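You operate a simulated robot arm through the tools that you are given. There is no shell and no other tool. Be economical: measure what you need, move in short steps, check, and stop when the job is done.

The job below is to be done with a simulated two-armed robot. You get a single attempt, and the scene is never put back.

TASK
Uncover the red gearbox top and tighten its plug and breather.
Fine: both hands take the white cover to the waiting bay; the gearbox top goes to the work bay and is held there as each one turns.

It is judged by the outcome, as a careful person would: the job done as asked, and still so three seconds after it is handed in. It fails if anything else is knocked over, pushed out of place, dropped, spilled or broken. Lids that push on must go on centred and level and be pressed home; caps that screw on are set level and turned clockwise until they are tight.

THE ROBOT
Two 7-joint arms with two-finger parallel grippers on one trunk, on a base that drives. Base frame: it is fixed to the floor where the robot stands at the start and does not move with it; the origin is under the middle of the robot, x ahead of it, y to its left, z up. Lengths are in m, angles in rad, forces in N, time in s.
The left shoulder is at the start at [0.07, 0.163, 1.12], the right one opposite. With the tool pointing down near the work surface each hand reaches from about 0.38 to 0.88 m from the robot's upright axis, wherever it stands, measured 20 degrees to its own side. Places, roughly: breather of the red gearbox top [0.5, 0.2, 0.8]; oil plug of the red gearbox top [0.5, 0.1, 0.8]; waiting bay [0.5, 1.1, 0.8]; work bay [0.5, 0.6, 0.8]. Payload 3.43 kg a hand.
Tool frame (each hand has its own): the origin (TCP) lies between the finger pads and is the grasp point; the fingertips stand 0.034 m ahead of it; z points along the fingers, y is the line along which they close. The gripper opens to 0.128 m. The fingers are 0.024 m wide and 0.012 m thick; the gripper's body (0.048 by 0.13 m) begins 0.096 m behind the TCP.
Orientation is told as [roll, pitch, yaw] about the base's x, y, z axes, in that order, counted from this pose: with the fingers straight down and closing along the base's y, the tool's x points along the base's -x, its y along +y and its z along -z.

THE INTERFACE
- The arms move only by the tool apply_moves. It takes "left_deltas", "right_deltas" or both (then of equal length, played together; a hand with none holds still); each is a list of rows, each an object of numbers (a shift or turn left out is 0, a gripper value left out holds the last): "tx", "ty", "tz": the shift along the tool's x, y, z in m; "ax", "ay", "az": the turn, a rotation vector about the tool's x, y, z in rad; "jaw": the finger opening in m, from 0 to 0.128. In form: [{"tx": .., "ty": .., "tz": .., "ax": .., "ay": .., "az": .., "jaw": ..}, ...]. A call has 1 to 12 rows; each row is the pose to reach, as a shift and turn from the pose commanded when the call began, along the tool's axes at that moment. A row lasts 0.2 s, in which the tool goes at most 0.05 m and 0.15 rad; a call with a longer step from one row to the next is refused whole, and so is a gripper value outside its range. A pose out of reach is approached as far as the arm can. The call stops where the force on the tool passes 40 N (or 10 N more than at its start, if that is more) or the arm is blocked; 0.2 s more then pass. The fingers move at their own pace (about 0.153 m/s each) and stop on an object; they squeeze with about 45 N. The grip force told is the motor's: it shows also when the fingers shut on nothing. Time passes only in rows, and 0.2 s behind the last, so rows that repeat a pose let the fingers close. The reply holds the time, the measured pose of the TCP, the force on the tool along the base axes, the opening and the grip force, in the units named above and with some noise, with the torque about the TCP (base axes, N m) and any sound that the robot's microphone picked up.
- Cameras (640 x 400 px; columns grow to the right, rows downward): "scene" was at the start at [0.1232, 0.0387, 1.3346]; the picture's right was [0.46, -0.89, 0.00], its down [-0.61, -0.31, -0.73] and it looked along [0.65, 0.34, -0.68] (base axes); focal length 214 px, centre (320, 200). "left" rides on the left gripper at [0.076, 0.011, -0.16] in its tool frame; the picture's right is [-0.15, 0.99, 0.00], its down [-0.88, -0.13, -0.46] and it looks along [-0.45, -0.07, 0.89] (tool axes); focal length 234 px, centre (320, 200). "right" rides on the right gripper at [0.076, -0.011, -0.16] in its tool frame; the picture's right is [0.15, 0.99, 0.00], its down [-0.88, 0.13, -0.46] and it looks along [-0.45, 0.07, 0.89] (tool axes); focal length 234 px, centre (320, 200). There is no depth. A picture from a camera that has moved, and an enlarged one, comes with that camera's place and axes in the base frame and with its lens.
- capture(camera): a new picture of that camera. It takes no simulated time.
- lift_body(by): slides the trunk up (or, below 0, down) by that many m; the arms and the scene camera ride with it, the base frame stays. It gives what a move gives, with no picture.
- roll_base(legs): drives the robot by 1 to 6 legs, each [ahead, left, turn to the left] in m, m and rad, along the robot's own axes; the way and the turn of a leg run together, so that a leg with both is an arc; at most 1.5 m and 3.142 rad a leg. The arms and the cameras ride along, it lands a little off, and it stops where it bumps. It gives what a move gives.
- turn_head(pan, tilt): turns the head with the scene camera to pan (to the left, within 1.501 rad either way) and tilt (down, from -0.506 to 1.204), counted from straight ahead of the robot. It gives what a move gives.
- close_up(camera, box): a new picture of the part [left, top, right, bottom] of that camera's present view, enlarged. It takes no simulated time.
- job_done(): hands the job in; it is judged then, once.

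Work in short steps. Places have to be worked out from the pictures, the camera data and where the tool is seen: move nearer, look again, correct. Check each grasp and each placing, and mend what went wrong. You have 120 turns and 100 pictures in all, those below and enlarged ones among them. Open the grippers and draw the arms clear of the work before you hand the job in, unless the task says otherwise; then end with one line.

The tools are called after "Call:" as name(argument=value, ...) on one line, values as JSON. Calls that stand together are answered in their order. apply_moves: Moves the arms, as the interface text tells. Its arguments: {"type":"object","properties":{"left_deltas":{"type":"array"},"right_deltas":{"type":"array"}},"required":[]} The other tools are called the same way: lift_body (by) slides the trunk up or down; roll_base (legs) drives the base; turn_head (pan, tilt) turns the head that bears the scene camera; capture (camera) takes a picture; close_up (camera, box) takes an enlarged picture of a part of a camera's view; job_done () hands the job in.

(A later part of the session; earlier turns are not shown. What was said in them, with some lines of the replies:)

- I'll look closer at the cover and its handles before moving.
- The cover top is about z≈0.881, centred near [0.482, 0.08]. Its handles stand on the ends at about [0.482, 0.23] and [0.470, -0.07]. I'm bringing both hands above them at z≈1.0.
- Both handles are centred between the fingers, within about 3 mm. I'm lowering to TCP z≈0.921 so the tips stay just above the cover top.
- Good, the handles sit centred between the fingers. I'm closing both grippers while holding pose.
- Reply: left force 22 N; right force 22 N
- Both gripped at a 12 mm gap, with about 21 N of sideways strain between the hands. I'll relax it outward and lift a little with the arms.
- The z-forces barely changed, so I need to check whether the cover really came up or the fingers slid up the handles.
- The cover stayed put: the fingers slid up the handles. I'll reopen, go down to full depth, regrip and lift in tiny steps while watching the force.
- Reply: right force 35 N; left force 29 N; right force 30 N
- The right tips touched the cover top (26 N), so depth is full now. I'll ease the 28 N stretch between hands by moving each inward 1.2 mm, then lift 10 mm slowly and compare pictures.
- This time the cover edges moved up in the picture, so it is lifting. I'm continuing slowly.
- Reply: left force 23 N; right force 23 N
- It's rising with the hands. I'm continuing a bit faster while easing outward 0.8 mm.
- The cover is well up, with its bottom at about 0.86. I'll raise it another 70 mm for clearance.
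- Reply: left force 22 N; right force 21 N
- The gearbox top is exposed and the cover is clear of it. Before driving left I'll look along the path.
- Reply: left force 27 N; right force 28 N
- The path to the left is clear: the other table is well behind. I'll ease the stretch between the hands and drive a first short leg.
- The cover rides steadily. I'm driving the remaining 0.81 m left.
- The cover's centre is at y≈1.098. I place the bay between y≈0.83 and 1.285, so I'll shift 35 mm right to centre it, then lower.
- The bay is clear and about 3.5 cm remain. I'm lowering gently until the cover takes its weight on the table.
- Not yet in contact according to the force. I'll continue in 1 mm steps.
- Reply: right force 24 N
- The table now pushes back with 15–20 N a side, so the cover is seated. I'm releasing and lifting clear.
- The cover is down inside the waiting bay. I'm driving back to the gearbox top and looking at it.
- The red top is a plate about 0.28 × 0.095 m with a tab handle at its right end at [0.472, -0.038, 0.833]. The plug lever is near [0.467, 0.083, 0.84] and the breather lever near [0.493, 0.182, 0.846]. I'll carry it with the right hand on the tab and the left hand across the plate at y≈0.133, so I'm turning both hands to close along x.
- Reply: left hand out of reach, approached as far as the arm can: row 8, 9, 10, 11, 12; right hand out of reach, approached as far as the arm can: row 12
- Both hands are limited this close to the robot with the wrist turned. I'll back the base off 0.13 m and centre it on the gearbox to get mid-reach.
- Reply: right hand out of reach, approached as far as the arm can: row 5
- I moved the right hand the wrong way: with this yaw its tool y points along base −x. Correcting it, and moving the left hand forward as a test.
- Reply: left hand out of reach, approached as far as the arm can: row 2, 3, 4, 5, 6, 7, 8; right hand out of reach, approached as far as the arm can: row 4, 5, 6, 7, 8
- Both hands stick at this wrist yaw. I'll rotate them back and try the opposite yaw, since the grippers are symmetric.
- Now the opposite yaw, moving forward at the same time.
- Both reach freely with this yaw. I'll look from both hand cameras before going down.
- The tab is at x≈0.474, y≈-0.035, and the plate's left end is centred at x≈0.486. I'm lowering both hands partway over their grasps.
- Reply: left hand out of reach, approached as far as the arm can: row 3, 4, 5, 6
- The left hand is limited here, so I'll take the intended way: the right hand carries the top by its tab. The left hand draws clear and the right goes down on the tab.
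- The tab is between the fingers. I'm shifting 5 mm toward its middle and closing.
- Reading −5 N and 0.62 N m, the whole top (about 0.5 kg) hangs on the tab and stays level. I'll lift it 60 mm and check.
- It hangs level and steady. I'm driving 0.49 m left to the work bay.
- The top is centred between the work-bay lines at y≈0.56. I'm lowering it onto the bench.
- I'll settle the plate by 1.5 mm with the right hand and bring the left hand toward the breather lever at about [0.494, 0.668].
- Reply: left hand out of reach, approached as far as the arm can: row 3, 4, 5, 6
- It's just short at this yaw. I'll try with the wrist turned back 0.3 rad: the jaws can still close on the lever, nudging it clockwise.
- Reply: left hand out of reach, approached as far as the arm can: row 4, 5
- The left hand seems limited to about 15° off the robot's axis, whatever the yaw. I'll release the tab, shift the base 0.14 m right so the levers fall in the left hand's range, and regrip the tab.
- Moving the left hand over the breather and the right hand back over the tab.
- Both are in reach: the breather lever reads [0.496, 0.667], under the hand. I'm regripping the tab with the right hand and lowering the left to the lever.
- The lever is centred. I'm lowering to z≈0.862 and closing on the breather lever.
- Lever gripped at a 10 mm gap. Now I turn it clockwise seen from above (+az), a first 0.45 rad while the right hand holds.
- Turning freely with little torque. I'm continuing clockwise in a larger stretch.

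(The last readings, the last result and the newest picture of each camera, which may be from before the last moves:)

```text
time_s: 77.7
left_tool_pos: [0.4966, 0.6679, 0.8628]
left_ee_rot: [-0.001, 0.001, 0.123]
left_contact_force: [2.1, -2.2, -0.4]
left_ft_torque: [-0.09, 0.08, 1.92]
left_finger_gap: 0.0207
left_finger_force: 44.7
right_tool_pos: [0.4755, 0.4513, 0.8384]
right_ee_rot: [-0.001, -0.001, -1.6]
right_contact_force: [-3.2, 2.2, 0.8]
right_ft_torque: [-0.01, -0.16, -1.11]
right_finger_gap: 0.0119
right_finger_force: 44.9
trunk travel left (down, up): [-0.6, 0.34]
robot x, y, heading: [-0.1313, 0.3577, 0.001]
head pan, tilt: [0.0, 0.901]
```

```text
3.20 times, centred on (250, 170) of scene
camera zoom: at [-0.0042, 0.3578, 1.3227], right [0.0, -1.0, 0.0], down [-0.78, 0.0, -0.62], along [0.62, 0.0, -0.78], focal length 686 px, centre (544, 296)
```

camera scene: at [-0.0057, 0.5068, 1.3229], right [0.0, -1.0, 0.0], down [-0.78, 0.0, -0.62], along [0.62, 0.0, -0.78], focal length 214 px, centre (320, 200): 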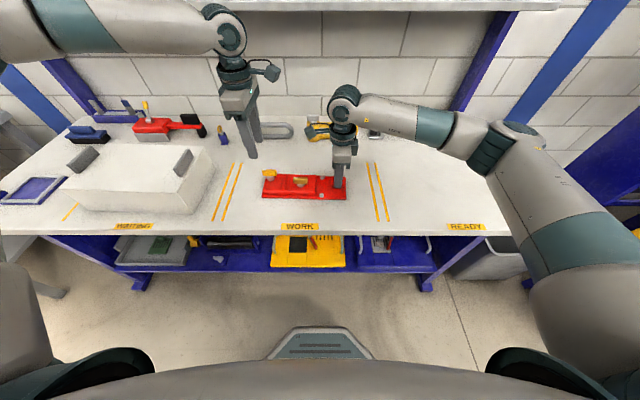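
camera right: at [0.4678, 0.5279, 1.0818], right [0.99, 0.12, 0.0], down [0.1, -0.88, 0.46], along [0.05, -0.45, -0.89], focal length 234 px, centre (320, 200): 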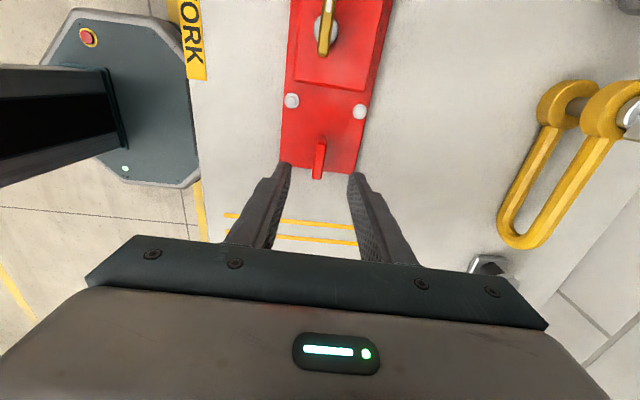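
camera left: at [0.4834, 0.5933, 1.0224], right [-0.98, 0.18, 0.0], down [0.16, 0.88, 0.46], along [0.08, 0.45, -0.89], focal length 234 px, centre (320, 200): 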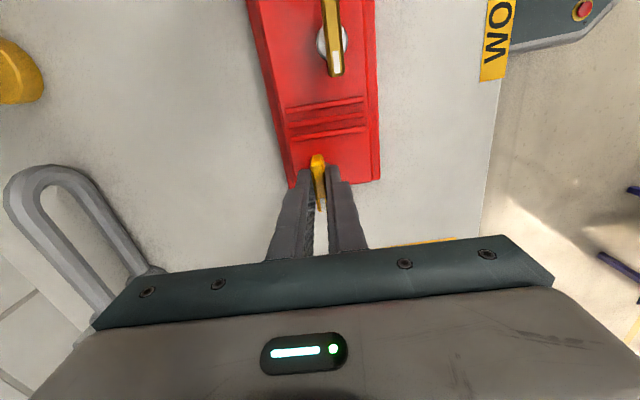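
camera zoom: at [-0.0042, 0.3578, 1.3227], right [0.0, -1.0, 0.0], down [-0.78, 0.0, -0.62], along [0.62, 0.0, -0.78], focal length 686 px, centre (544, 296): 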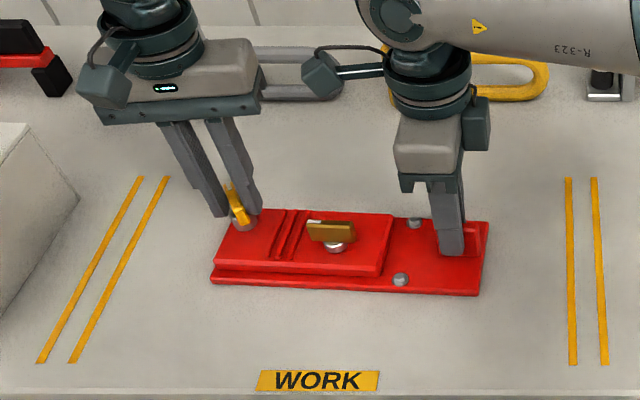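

Torque rose to 1.9 N m and the jaws were forced open, so the lever has stopped and the fingers twisted past it: it seems tight. I'll rotate back 0.40 to realign with the lever without loosening it, then test again.

Call:
apply_moves(left_deltas=[{"az": -0.1}, {"az": -0.2}, {"az": -0.3}, {"az": -0.38}, {"az": -0.38}])

Call:
apply_moves(left_deltas=[{"az": 0.05}, {"az": 0.1}, {"az": 0.15}, {"az": 0.2}, {"az": 0.2}])

```text
time_s: 78.9
left_tool_pos: [0.4962, 0.6707, 0.8635]
left_ee_rot: [0.001, 0.002, 0.506]
left_contact_force: [0.1, -7.5, -0.2]
left_ft_torque: [-0.28, 0.1, 1.02]
left_finger_gap: 0.011
left_finger_force: 44.8
right_tool_pos: [0.4771, 0.4505, 0.8374]
right_ee_rot: [0.0, 0.001, -1.602]
right_contact_force: [0.0, 7.9, 0.7]
right_ft_torque: [-0.39, -0.09, -0.99]
right_finger_gap: 0.0115
right_finger_force: 45.5
trunk travel left (down, up): [-0.6, 0.34]
robot x, y, heading: [-0.1331, 0.3583, -0.002]
head pan, tilt: [0.0, 0.901]
```

```text
time_s: 80.1
left_tool_pos: [0.4962, 0.6683, 0.8628]
left_ee_rot: [0.001, -0.001, 0.303]
left_contact_force: [4.3, -0.6, 0.1]
left_ft_torque: [-0.09, -0.13, 1.43]
left_finger_gap: 0.0163
left_finger_force: 44.7
right_tool_pos: [0.4751, 0.4492, 0.8381]
right_ee_rot: [0.0, -0.002, -1.602]
right_contact_force: [-3.9, 0.6, 0.3]
right_ft_torque: [0.18, 0.0, -0.61]
right_finger_gap: 0.0113
right_finger_force: 45.0
trunk travel left (down, up): [-0.6, 0.34]
robot x, y, heading: [-0.1314, 0.3566, 0.005]
head pan, tilt: [0.0, 0.901]
```

It holds firmly: the lever stays put under 1.4 to 1.9 N m, so the breather is tight. I'm realigning, opening and lifting off.

Call:
apply_moves(left_deltas=[{"az": -0.1}, {"az": -0.2}, {"az": -0.2, "jaw": 0.06}, {"az": -0.2}, {"az": -0.2}, {"az": -0.2, "tz": -0.03}, {"az": -0.2, "tz": -0.07}, {"az": -0.2, "tz": -0.1}])

Call:
close_up(camera="scene", box=[150, 110, 350, 230])

Call:
capture(camera="left")

```text
time_s: 81.9
left_tool_pos: [0.4949, 0.6696, 0.9612]
left_ee_rot: [0.001, 0.001, 0.504]
left_contact_force: [-0.1, 0.9, 1.0]
left_ft_torque: [0.01, -0.02, 0.02]
left_finger_gap: 0.0599
left_finger_force: 0.0
right_tool_pos: [0.4762, 0.4502, 0.8377]
right_ee_rot: [0.002, -0.003, -1.6]
right_contact_force: [0.0, -0.5, -0.3]
right_ft_torque: [-0.63, 0.04, 0.01]
right_finger_gap: 0.0115
right_finger_force: 45.2
trunk travel left (down, up): [-0.6, 0.34]
robot x, y, heading: [-0.1289, 0.3544, 0.005]
head pan, tilt: [0.0, 0.901]
```

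```text
3.20 times, centred on (250, 170) of scene
camera zoom: at [-0.0045, 0.3573, 1.3226], right [0.0, -1.0, 0.0], down [-0.78, 0.0, -0.62], along [0.62, 0.0, -0.78], focal length 686 px, centre (544, 296)
```

zoom: 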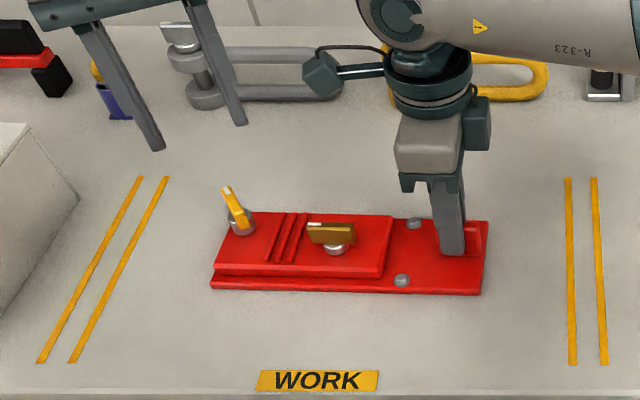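

```text
40 pictures are left
camera left: at [0.4256, 0.6435, 1.1206], right [-0.35, 0.94, 0.0], down [0.83, 0.31, 0.45], along [0.43, 0.16, -0.89], focal length 234 px, centre (320, 200)
```

left: 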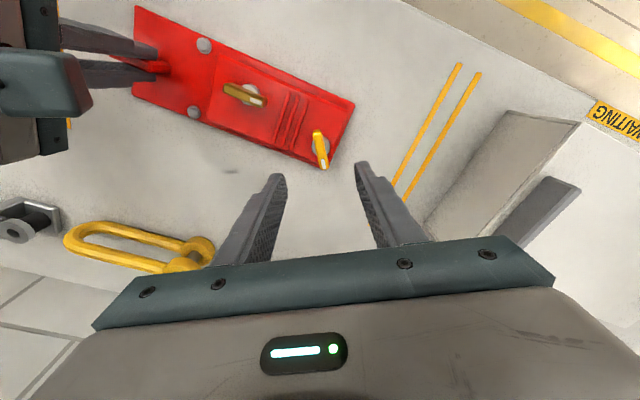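

The breather turned about 1 rad clockwise and the plate did not move. For the plug, yaw +1.53 would bring the two camera pods together, so I'll approach with the opposite yaw (−1.6) and test how much further clockwise it can go in free air.

Call:
apply_moves(left_deltas=[{"az": 0.14}, {"az": 0.28}, {"az": 0.42}, {"az": 0.56}, {"az": 0.7}, {"az": 0.84}, {"az": 0.98}, {"az": 1.12}, {"az": 1.26}, {"az": 1.4}, {"az": 1.54}, {"az": 1.68}])

Call:
apply_moves(left_deltas=[{"az": 0.14}, {"az": 0.28}, {"az": 0.42}, {"az": 0.56}, {"az": 0.7}, {"az": 0.84}, {"az": 0.98}, {"az": 1.12}, {"az": 1.26}, {"az": 1.4}])

```text
time_s: 84.5
left_tool_pos: [0.4964, 0.6674, 0.9645]
left_ee_rot: [-0.001, 0.001, -1.177]
left_contact_force: [0.3, 0.0, 0.4]
left_ft_torque: [0.02, 0.0, 0.0]
left_finger_gap: 0.0602
left_finger_force: 0.0
right_tool_pos: [0.4766, 0.4512, 0.8374]
right_ee_rot: [0.0, 0.001, -1.601]
right_contact_force: [0.8, 0.5, 0.1]
right_ft_torque: [-0.2, -0.05, -0.03]
right_finger_gap: 0.0115
right_finger_force: 44.9
trunk travel left (down, up): [-0.6, 0.34]
robot x, y, heading: [-0.1324, 0.3548, 0.003]
head pan, tilt: [0.0, 0.901]
```

```text
time_s: 86.7
left_tool_pos: [0.4952, 0.6682, 0.962]
left_ee_rot: [-0.002, -0.002, -2.579]
left_contact_force: [-0.3, 0.3, -0.4]
left_ft_torque: [0.05, 0.0, 0.04]
left_finger_gap: 0.0601
left_finger_force: 0.0
right_tool_pos: [0.4757, 0.451, 0.8383]
right_ee_rot: [0.0, -0.001, -1.602]
right_contact_force: [0.4, 0.4, -1.2]
right_ft_torque: [0.02, -0.02, -0.07]
right_finger_gap: 0.0115
right_finger_force: 45.5
trunk travel left (down, up): [-0.6, 0.34]
robot x, y, heading: [-0.1293, 0.3577, -0.001]
head pan, tilt: [0.0, 0.901]
```

Full range is available. Going back to yaw −1.608 and over the plug lever.

Call:
apply_moves(left_deltas=[{"az": -0.14, "tx": -0.01, "ty": 0.009}, {"az": -0.28, "tx": -0.02, "ty": 0.018}, {"az": -0.42, "tx": -0.03, "ty": 0.027}, {"az": -0.56, "tx": -0.045, "ty": 0.041}, {"az": -0.7, "tx": -0.06, "ty": 0.055}, {"az": -0.84, "tx": -0.0751, "ty": 0.0685}, {"az": -0.971, "tx": -0.0751, "ty": 0.0685}, {"az": -0.971, "tx": -0.0751, "ty": 0.0685}])

Call:
capture(camera="left")

Call:
close_up(camera="scene", box=[150, 90, 350, 230])

```text
time_s: 88.5
left_tool_pos: [0.4696, 0.5695, 0.9628]
left_ee_rot: [-0.001, 0.0, -1.604]
left_contact_force: [-0.3, -0.6, -1.6]
left_ft_torque: [0.01, 0.02, 0.0]
left_finger_gap: 0.06
left_finger_force: 0.1
right_tool_pos: [0.4763, 0.4524, 0.8386]
right_ee_rot: [0.0, -0.002, -1.603]
right_contact_force: [0.2, -0.3, -0.3]
right_ft_torque: [0.01, -0.03, -0.02]
right_finger_gap: 0.0115
right_finger_force: 45.0
trunk travel left (down, up): [-0.6, 0.34]
robot x, y, heading: [-0.1297, 0.3581, 0.006]
head pan, tilt: [0.0, 0.901]
```

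```text
39 pictures are left
camera left: at [0.4851, 0.6461, 1.1232], right [0.98, -0.18, 0.0], down [-0.16, -0.88, 0.46], along [-0.08, -0.45, -0.89], focal length 234 px, centre (320, 200)
```

left: 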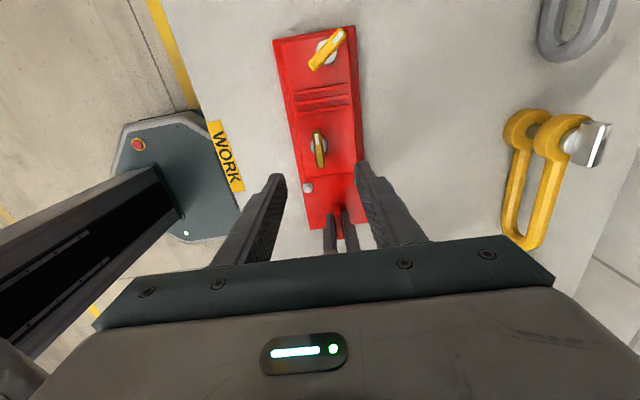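

```text
2.86 times, centred on (250, 160) of scene
camera zoom: at [-0.0043, 0.3575, 1.3227], right [0.0, -1.0, 0.0], down [-0.78, 0.0, -0.62], along [0.62, 0.0, -0.78], focal length 613 px, centre (520, 314)
```

zoom: 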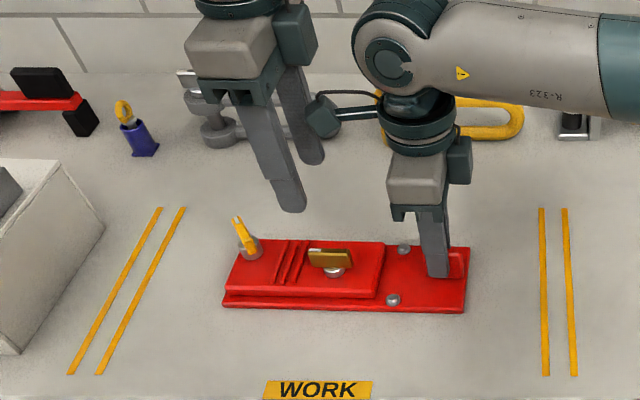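

With the left hand down, its body would come within millimetres of the right hand's camera pod. I'll reopen the right hand, lean it 0.3 rad away (to −y) in the tab's plane, and regrip.

Call:
apply_moves(right_deltas=[{"jaw": 0.04}, {"jaw": 0.04, "tz": -0.004}, {"ay": 0.1, "tx": -0.003, "tz": -0.004}, {"ay": 0.2, "tx": -0.006, "tz": -0.004}, {"ay": 0.3, "tx": -0.008, "tz": -0.004}, {"ay": 0.3, "tx": -0.008, "tz": -0.002}, {"ay": 0.3, "tx": -0.008, "tz": -0.002, "jaw": 0.0}, {"ay": 0.3, "tx": -0.008, "tz": -0.002}, {"ay": 0.3, "tx": -0.008, "tz": -0.002}])

Call:
close_up(camera="scene", box=[150, 90, 350, 230])

```text
time_s: 90.5
left_tool_pos: [0.4695, 0.5704, 0.9639]
left_ee_rot: [-0.003, 0.0, -1.604]
left_contact_force: [0.2, -0.6, 0.2]
left_ft_torque: [-0.02, -0.01, -0.02]
left_finger_gap: 0.0597
left_finger_force: 0.0
right_tool_pos: [0.475, 0.4417, 0.8402]
right_ee_rot: [0.0, 0.301, -1.602]
right_contact_force: [0.2, 1.6, 0.7]
right_ft_torque: [0.62, -0.05, -0.15]
right_finger_gap: 0.0116
right_finger_force: 44.8
trunk travel left (down, up): [-0.6, 0.34]
robot x, y, heading: [-0.1299, 0.3575, 0.002]
head pan, tilt: [0.0, 0.901]
```

```text
2.86 times, centred on (250, 160) of scene
camera zoom: at [-0.0046, 0.3576, 1.3227], right [0.0, -1.0, 0.0], down [-0.78, 0.0, -0.62], along [0.62, 0.0, -0.78], focal length 613 px, centre (520, 314)
```

zoom: 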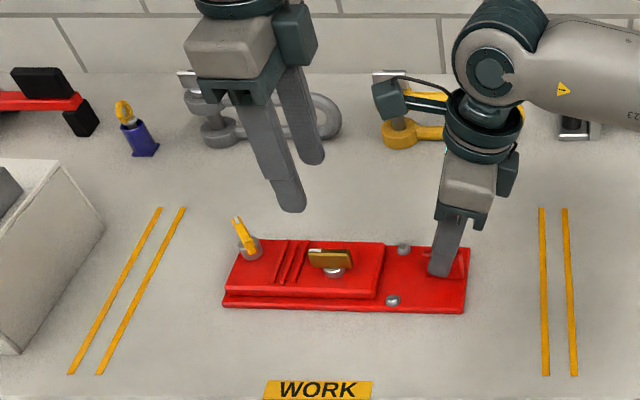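

Good clearance now. The plug lever measures [0.471, 0.571], right under the left hand, so I'm lowering to z≈0.857 and looking.

Call:
apply_moves(left_deltas=[{"tz": 0.03, "ty": 0.001}, {"tz": 0.06, "ty": 0.001}, {"tz": 0.085, "ty": 0.001}, {"tz": 0.1, "ty": 0.001}, {"tz": 0.106, "ty": 0.001}, {"tz": 0.106, "ty": 0.001}])

Call:
capture(camera="left")

```text
time_s: 91.9
left_tool_pos: [0.4686, 0.572, 0.8574]
left_ee_rot: [0.001, -0.004, -1.605]
left_contact_force: [0.9, -0.8, 0.0]
left_ft_torque: [-0.02, -0.01, 0.03]
left_finger_gap: 0.0601
left_finger_force: 0.0
right_tool_pos: [0.4746, 0.4435, 0.8418]
right_ee_rot: [0.0, 0.299, -1.601]
right_contact_force: [0.0, -0.7, 1.5]
right_ft_torque: [0.39, 0.02, -0.04]
right_finger_gap: 0.0116
right_finger_force: 45.0
trunk travel left (down, up): [-0.6, 0.34]
robot x, y, heading: [-0.1285, 0.3546, 0.002]
head pan, tilt: [0.0, 0.901]
```

```text
36 pictures are left
camera left: at [0.4838, 0.648, 1.0172], right [0.98, -0.18, 0.0], down [-0.16, -0.87, 0.46], along [-0.08, -0.45, -0.89], focal length 234 px, centre (320, 200)
```

left: 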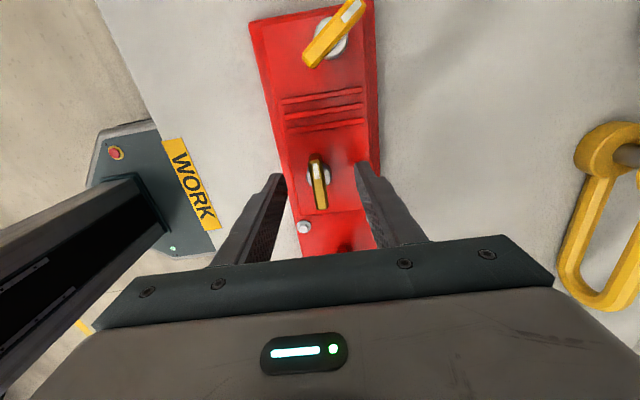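

The lever is centred between the fingers. I'm closing, then turning clockwise a first stretch.

Call:
apply_moves(left_deltas=[{"jaw": 0.0}, {"jaw": 0.0}, {"jaw": 0.0}, {"jaw": 0.0}])

Call:
apply_moves(left_deltas=[{"az": 0.1}, {"az": 0.2}, {"az": 0.3}, {"az": 0.4}, {"az": 0.45}])

```text
time_s: 92.9
left_tool_pos: [0.4684, 0.5715, 0.8572]
left_ee_rot: [0.0, -0.001, -1.605]
left_contact_force: [-8.2, -0.4, 2.2]
left_ft_torque: [0.11, 0.23, -0.08]
left_finger_gap: 0.0105
left_finger_force: 44.2
right_tool_pos: [0.4749, 0.442, 0.8403]
right_ee_rot: [0.0, 0.299, -1.602]
right_contact_force: [7.8, 1.5, 0.6]
right_ft_torque: [-0.03, -0.17, -0.61]
right_finger_gap: 0.0118
right_finger_force: 45.1
trunk travel left (down, up): [-0.6, 0.34]
robot x, y, heading: [-0.129, 0.3552, 0.004]
head pan, tilt: [0.0, 0.901]
```

```text
time_s: 94.1
left_tool_pos: [0.4687, 0.5712, 0.8574]
left_ee_rot: [0.002, -0.001, -2.056]
left_contact_force: [-4.5, -3.9, -2.2]
left_ft_torque: [0.14, 0.14, 0.03]
left_finger_gap: 0.0106
left_finger_force: 43.9
right_tool_pos: [0.4757, 0.4433, 0.8409]
right_ee_rot: [0.0, 0.3, -1.6]
right_contact_force: [5.1, 3.9, 5.1]
right_ft_torque: [0.0, -0.14, -0.67]
right_finger_gap: 0.0116
right_finger_force: 45.1
trunk travel left (down, up): [-0.6, 0.34]
robot x, y, heading: [-0.1297, 0.3565, -0.001]
head pan, tilt: [0.0, 0.901]
```

Turning freely. I'm continuing in small stretches until the torque rises.

Call:
apply_moves(left_deltas=[{"az": 0.1}, {"az": 0.2}, {"az": 0.3}, {"az": 0.4}, {"az": 0.45}])

```text
time_s: 95.3
left_tool_pos: [0.4694, 0.5729, 0.8579]
left_ee_rot: [0.002, -0.002, -2.508]
left_contact_force: [-0.6, -12.5, -7.3]
left_ft_torque: [-0.21, 0.04, 0.06]
left_finger_gap: 0.0105
left_finger_force: 44.2
right_tool_pos: [0.4749, 0.4444, 0.8397]
right_ee_rot: [0.001, 0.298, -1.601]
right_contact_force: [1.0, 11.0, 7.6]
right_ft_torque: [0.82, 0.01, -0.25]
right_finger_gap: 0.0115
right_finger_force: 45.1
trunk travel left (down, up): [-0.6, 0.34]
robot x, y, heading: [-0.1272, 0.3567, 0.003]
head pan, tilt: [0.0, 0.901]
```

Still free. A small pull, −12 N in y and −7 N in z, builds up, so I'll follow it by about 1 mm while turning on.

Call:
apply_moves(left_deltas=[{"az": 0.1, "tx": -0.0006, "ty": 0.0008, "tz": 0.001}, {"az": 0.2, "tx": -0.0006, "ty": 0.0008, "tz": 0.001}, {"az": 0.3, "tx": -0.0006, "ty": 0.0008, "tz": 0.001}, {"az": 0.4, "tx": -0.0006, "ty": 0.0008, "tz": 0.001}])

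```text
time_s: 96.3
left_tool_pos: [0.47, 0.5722, 0.8573]
left_ee_rot: [0.002, 0.001, -2.904]
left_contact_force: [13.5, -8.9, -4.8]
left_ft_torque: [0.1, 0.05, 1.68]
left_finger_gap: 0.0182
left_finger_force: 45.3
left hand out of reach, approached as far as the arm can: row 1
right_tool_pos: [0.4742, 0.4429, 0.8405]
right_ee_rot: [-0.002, 0.298, -1.601]
right_contact_force: [-13.0, 10.1, 12.1]
right_ft_torque: [0.26, 0.02, -0.11]
right_finger_gap: 0.0113
right_finger_force: 45.3
trunk travel left (down, up): [-0.6, 0.34]
robot x, y, heading: [-0.1323, 0.3544, 0.002]
head pan, tilt: [0.0, 0.901]
```

Torque is up to 1.7 N m and the jaws are forced to 18 mm: the plug has stopped at about the same turn as the breather. I'll realign, re-test once with a gentle push, and realign again.

Call:
apply_moves(left_deltas=[{"az": -0.1}, {"az": -0.2}, {"az": -0.28}, {"az": -0.28}, {"az": -0.2}, {"az": -0.1}, {"az": -0.1}])

Call:
apply_moves(left_deltas=[{"az": -0.1}, {"az": -0.19}, {"az": -0.19}])

```text
time_s: 97.9
left_tool_pos: [0.4703, 0.5719, 0.8584]
left_ee_rot: [0.003, 0.003, -2.807]
left_contact_force: [8.9, -20.8, 6.7]
left_ft_torque: [-0.33, 0.27, 1.36]
left_finger_gap: 0.0156
left_finger_force: 45.2
left hand out of reach, approached as far as the arm can: row 1, 2, 3, 4, 5, 6
right_tool_pos: [0.4743, 0.4428, 0.8398]
right_ee_rot: [-0.001, 0.3, -1.6]
right_contact_force: [-6.2, 20.5, 1.5]
right_ft_torque: [-0.31, -0.1, -0.39]
right_finger_gap: 0.0117
right_finger_force: 45.0
trunk travel left (down, up): [-0.6, 0.34]
robot x, y, heading: [-0.126, 0.3586, -0.0]
head pan, tilt: [0.0, 0.901]
```

```text
time_s: 98.7
left_tool_pos: [0.4684, 0.5704, 0.8574]
left_ee_rot: [0.002, -0.002, -2.615]
left_contact_force: [2.7, -26.4, 9.4]
left_ft_torque: [-0.26, 0.08, 1.01]
left_finger_gap: 0.0109
left_finger_force: 44.5
right_tool_pos: [0.4757, 0.4419, 0.8401]
right_ee_rot: [0.0, 0.3, -1.601]
right_contact_force: [-4.2, 26.1, -0.4]
right_ft_torque: [0.18, -0.04, -0.51]
right_finger_gap: 0.0112
right_finger_force: 45.3
trunk travel left (down, up): [-0.6, 0.34]
robot x, y, heading: [-0.127, 0.3591, 0.006]
head pan, tilt: [0.0, 0.901]
```

The plug holds against the torque, so it is tight. I'm opening the left hand, lifting off, then looking.

Call:
apply_moves(left_deltas=[{"jaw": 0.06}, {"jaw": 0.06}, {"jaw": 0.06}, {"tz": -0.03}, {"tz": -0.07}, {"tz": -0.11}, {"tz": -0.15}])

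Call:
close_up(camera="scene", box=[150, 90, 350, 230])

Call:
capture(camera="left")

```text
time_s: 100.3
left_tool_pos: [0.4697, 0.5695, 1.0077]
left_ee_rot: [-0.001, 0.001, -2.614]
left_contact_force: [-0.4, 0.3, 0.2]
left_ft_torque: [0.01, 0.01, 0.0]
left_finger_gap: 0.0601
left_finger_force: 0.2
right_tool_pos: [0.4742, 0.4423, 0.8402]
right_ee_rot: [-0.001, 0.298, -1.602]
right_contact_force: [-0.7, -2.9, 5.0]
right_ft_torque: [-1.09, -0.09, -0.05]
right_finger_gap: 0.0114
right_finger_force: 45.1
trunk travel left (down, up): [-0.6, 0.34]
robot x, y, heading: [-0.1295, 0.3571, 0.006]
head pan, tilt: [0.0, 0.901]
```

```text
2.86 times, centred on (250, 160) of scene
camera zoom: at [-0.0054, 0.3573, 1.3227], right [0.0, -1.0, 0.0], down [-0.78, 0.0, -0.62], along [0.62, 0.0, -0.78], focal length 613 px, centre (520, 314)
```

zoom: 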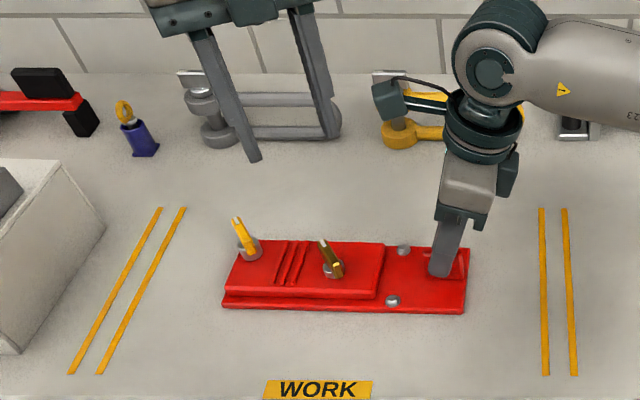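

```text
34 pictures are left
camera left: at [0.5435, 0.5979, 1.1676], right [0.37, -0.93, 0.0], down [-0.83, -0.33, 0.46], along [-0.42, -0.17, -0.89], focal length 234 px, centre (320, 200)
```

left: 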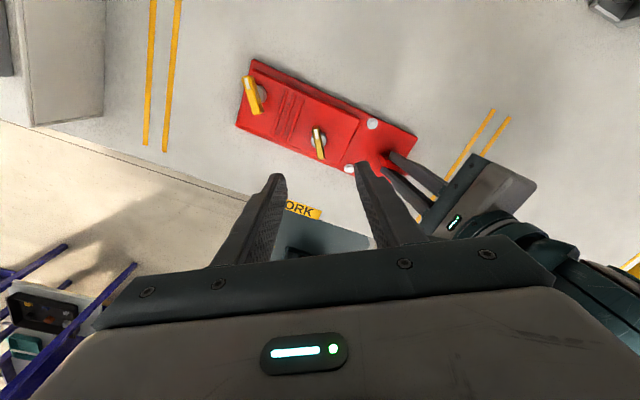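

Both levers are turned alike and the plate is flat on the bench. I'm releasing the tab and drawing the right hand out along its own axis, with the left hand going further up.

Call:
apply_moves(right_deltas=[{"jaw": 0.03}, {"jaw": 0.05}, {"jaw": 0.05}, {"tz": -0.03}, {"tz": -0.07}, {"tz": -0.11}, {"tz": -0.15}, {"tz": -0.19}], left_deltas=[{}, {}, {}, {"tz": -0.02}, {"tz": -0.04}, {"tz": -0.06}, {"tz": -0.08}, {"tz": -0.1}])

Call:
capture(camera="scene")

Call:
close_up(camera="scene", box=[150, 90, 350, 230])

```text
time_s: 102.1
left_tool_pos: [0.4689, 0.5695, 1.1053]
left_ee_rot: [-0.001, 0.002, -2.616]
left_contact_force: [-0.5, 0.8, 0.4]
left_ft_torque: [-0.05, -0.06, -0.01]
left_finger_gap: 0.0601
left_finger_force: 0.0
right_tool_pos: [0.4709, 0.3846, 1.0228]
right_ee_rot: [0.0, 0.299, -1.603]
right_contact_force: [0.6, -0.6, 0.2]
right_ft_torque: [-0.03, -0.04, -0.02]
right_finger_gap: 0.05
right_finger_force: 0.1
trunk travel left (down, up): [-0.6, 0.34]
robot x, y, heading: [-0.1293, 0.3568, 0.004]
head pan, tilt: [0.0, 0.901]
```

```text
33 pictures are left
camera scene: at [-0.0055, 0.3574, 1.3227], right [0.0, -1.0, 0.0], down [-0.78, 0.0, -0.62], along [0.62, 0.0, -0.78], focal length 214 px, centre (320, 200)
```

scene: 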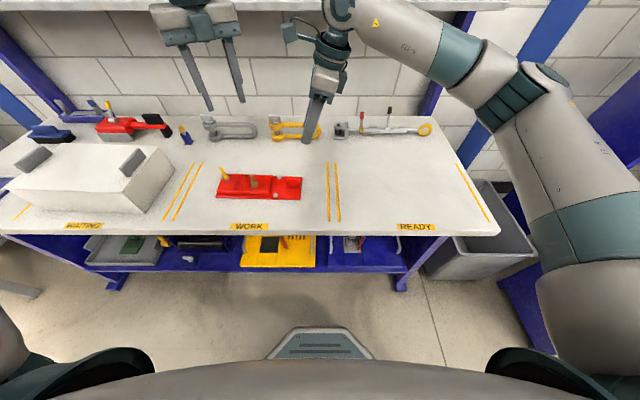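

```text
2.86 times, centred on (250, 160) of scene
camera zoom: at [-0.0055, 0.3574, 1.3227], right [0.0, -1.0, 0.0], down [-0.78, 0.0, -0.62], along [0.62, 0.0, -0.78], focal length 613 px, centre (520, 314)
```

zoom: 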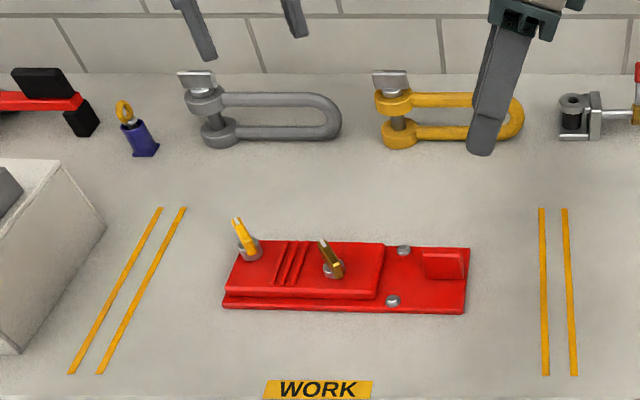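

The cover rests in the waiting bay, the gearbox top lies in the work bay with both levers tight, and the hands are open and clear. Handing in.

Call:
job_done()

```text
The job is handed in.
```

The white cover is in the waiting bay and the red gearbox top is in the work bay; I turned both its breather and its plug clockwise about 1 rad until they stopped firm, and handed the job in.
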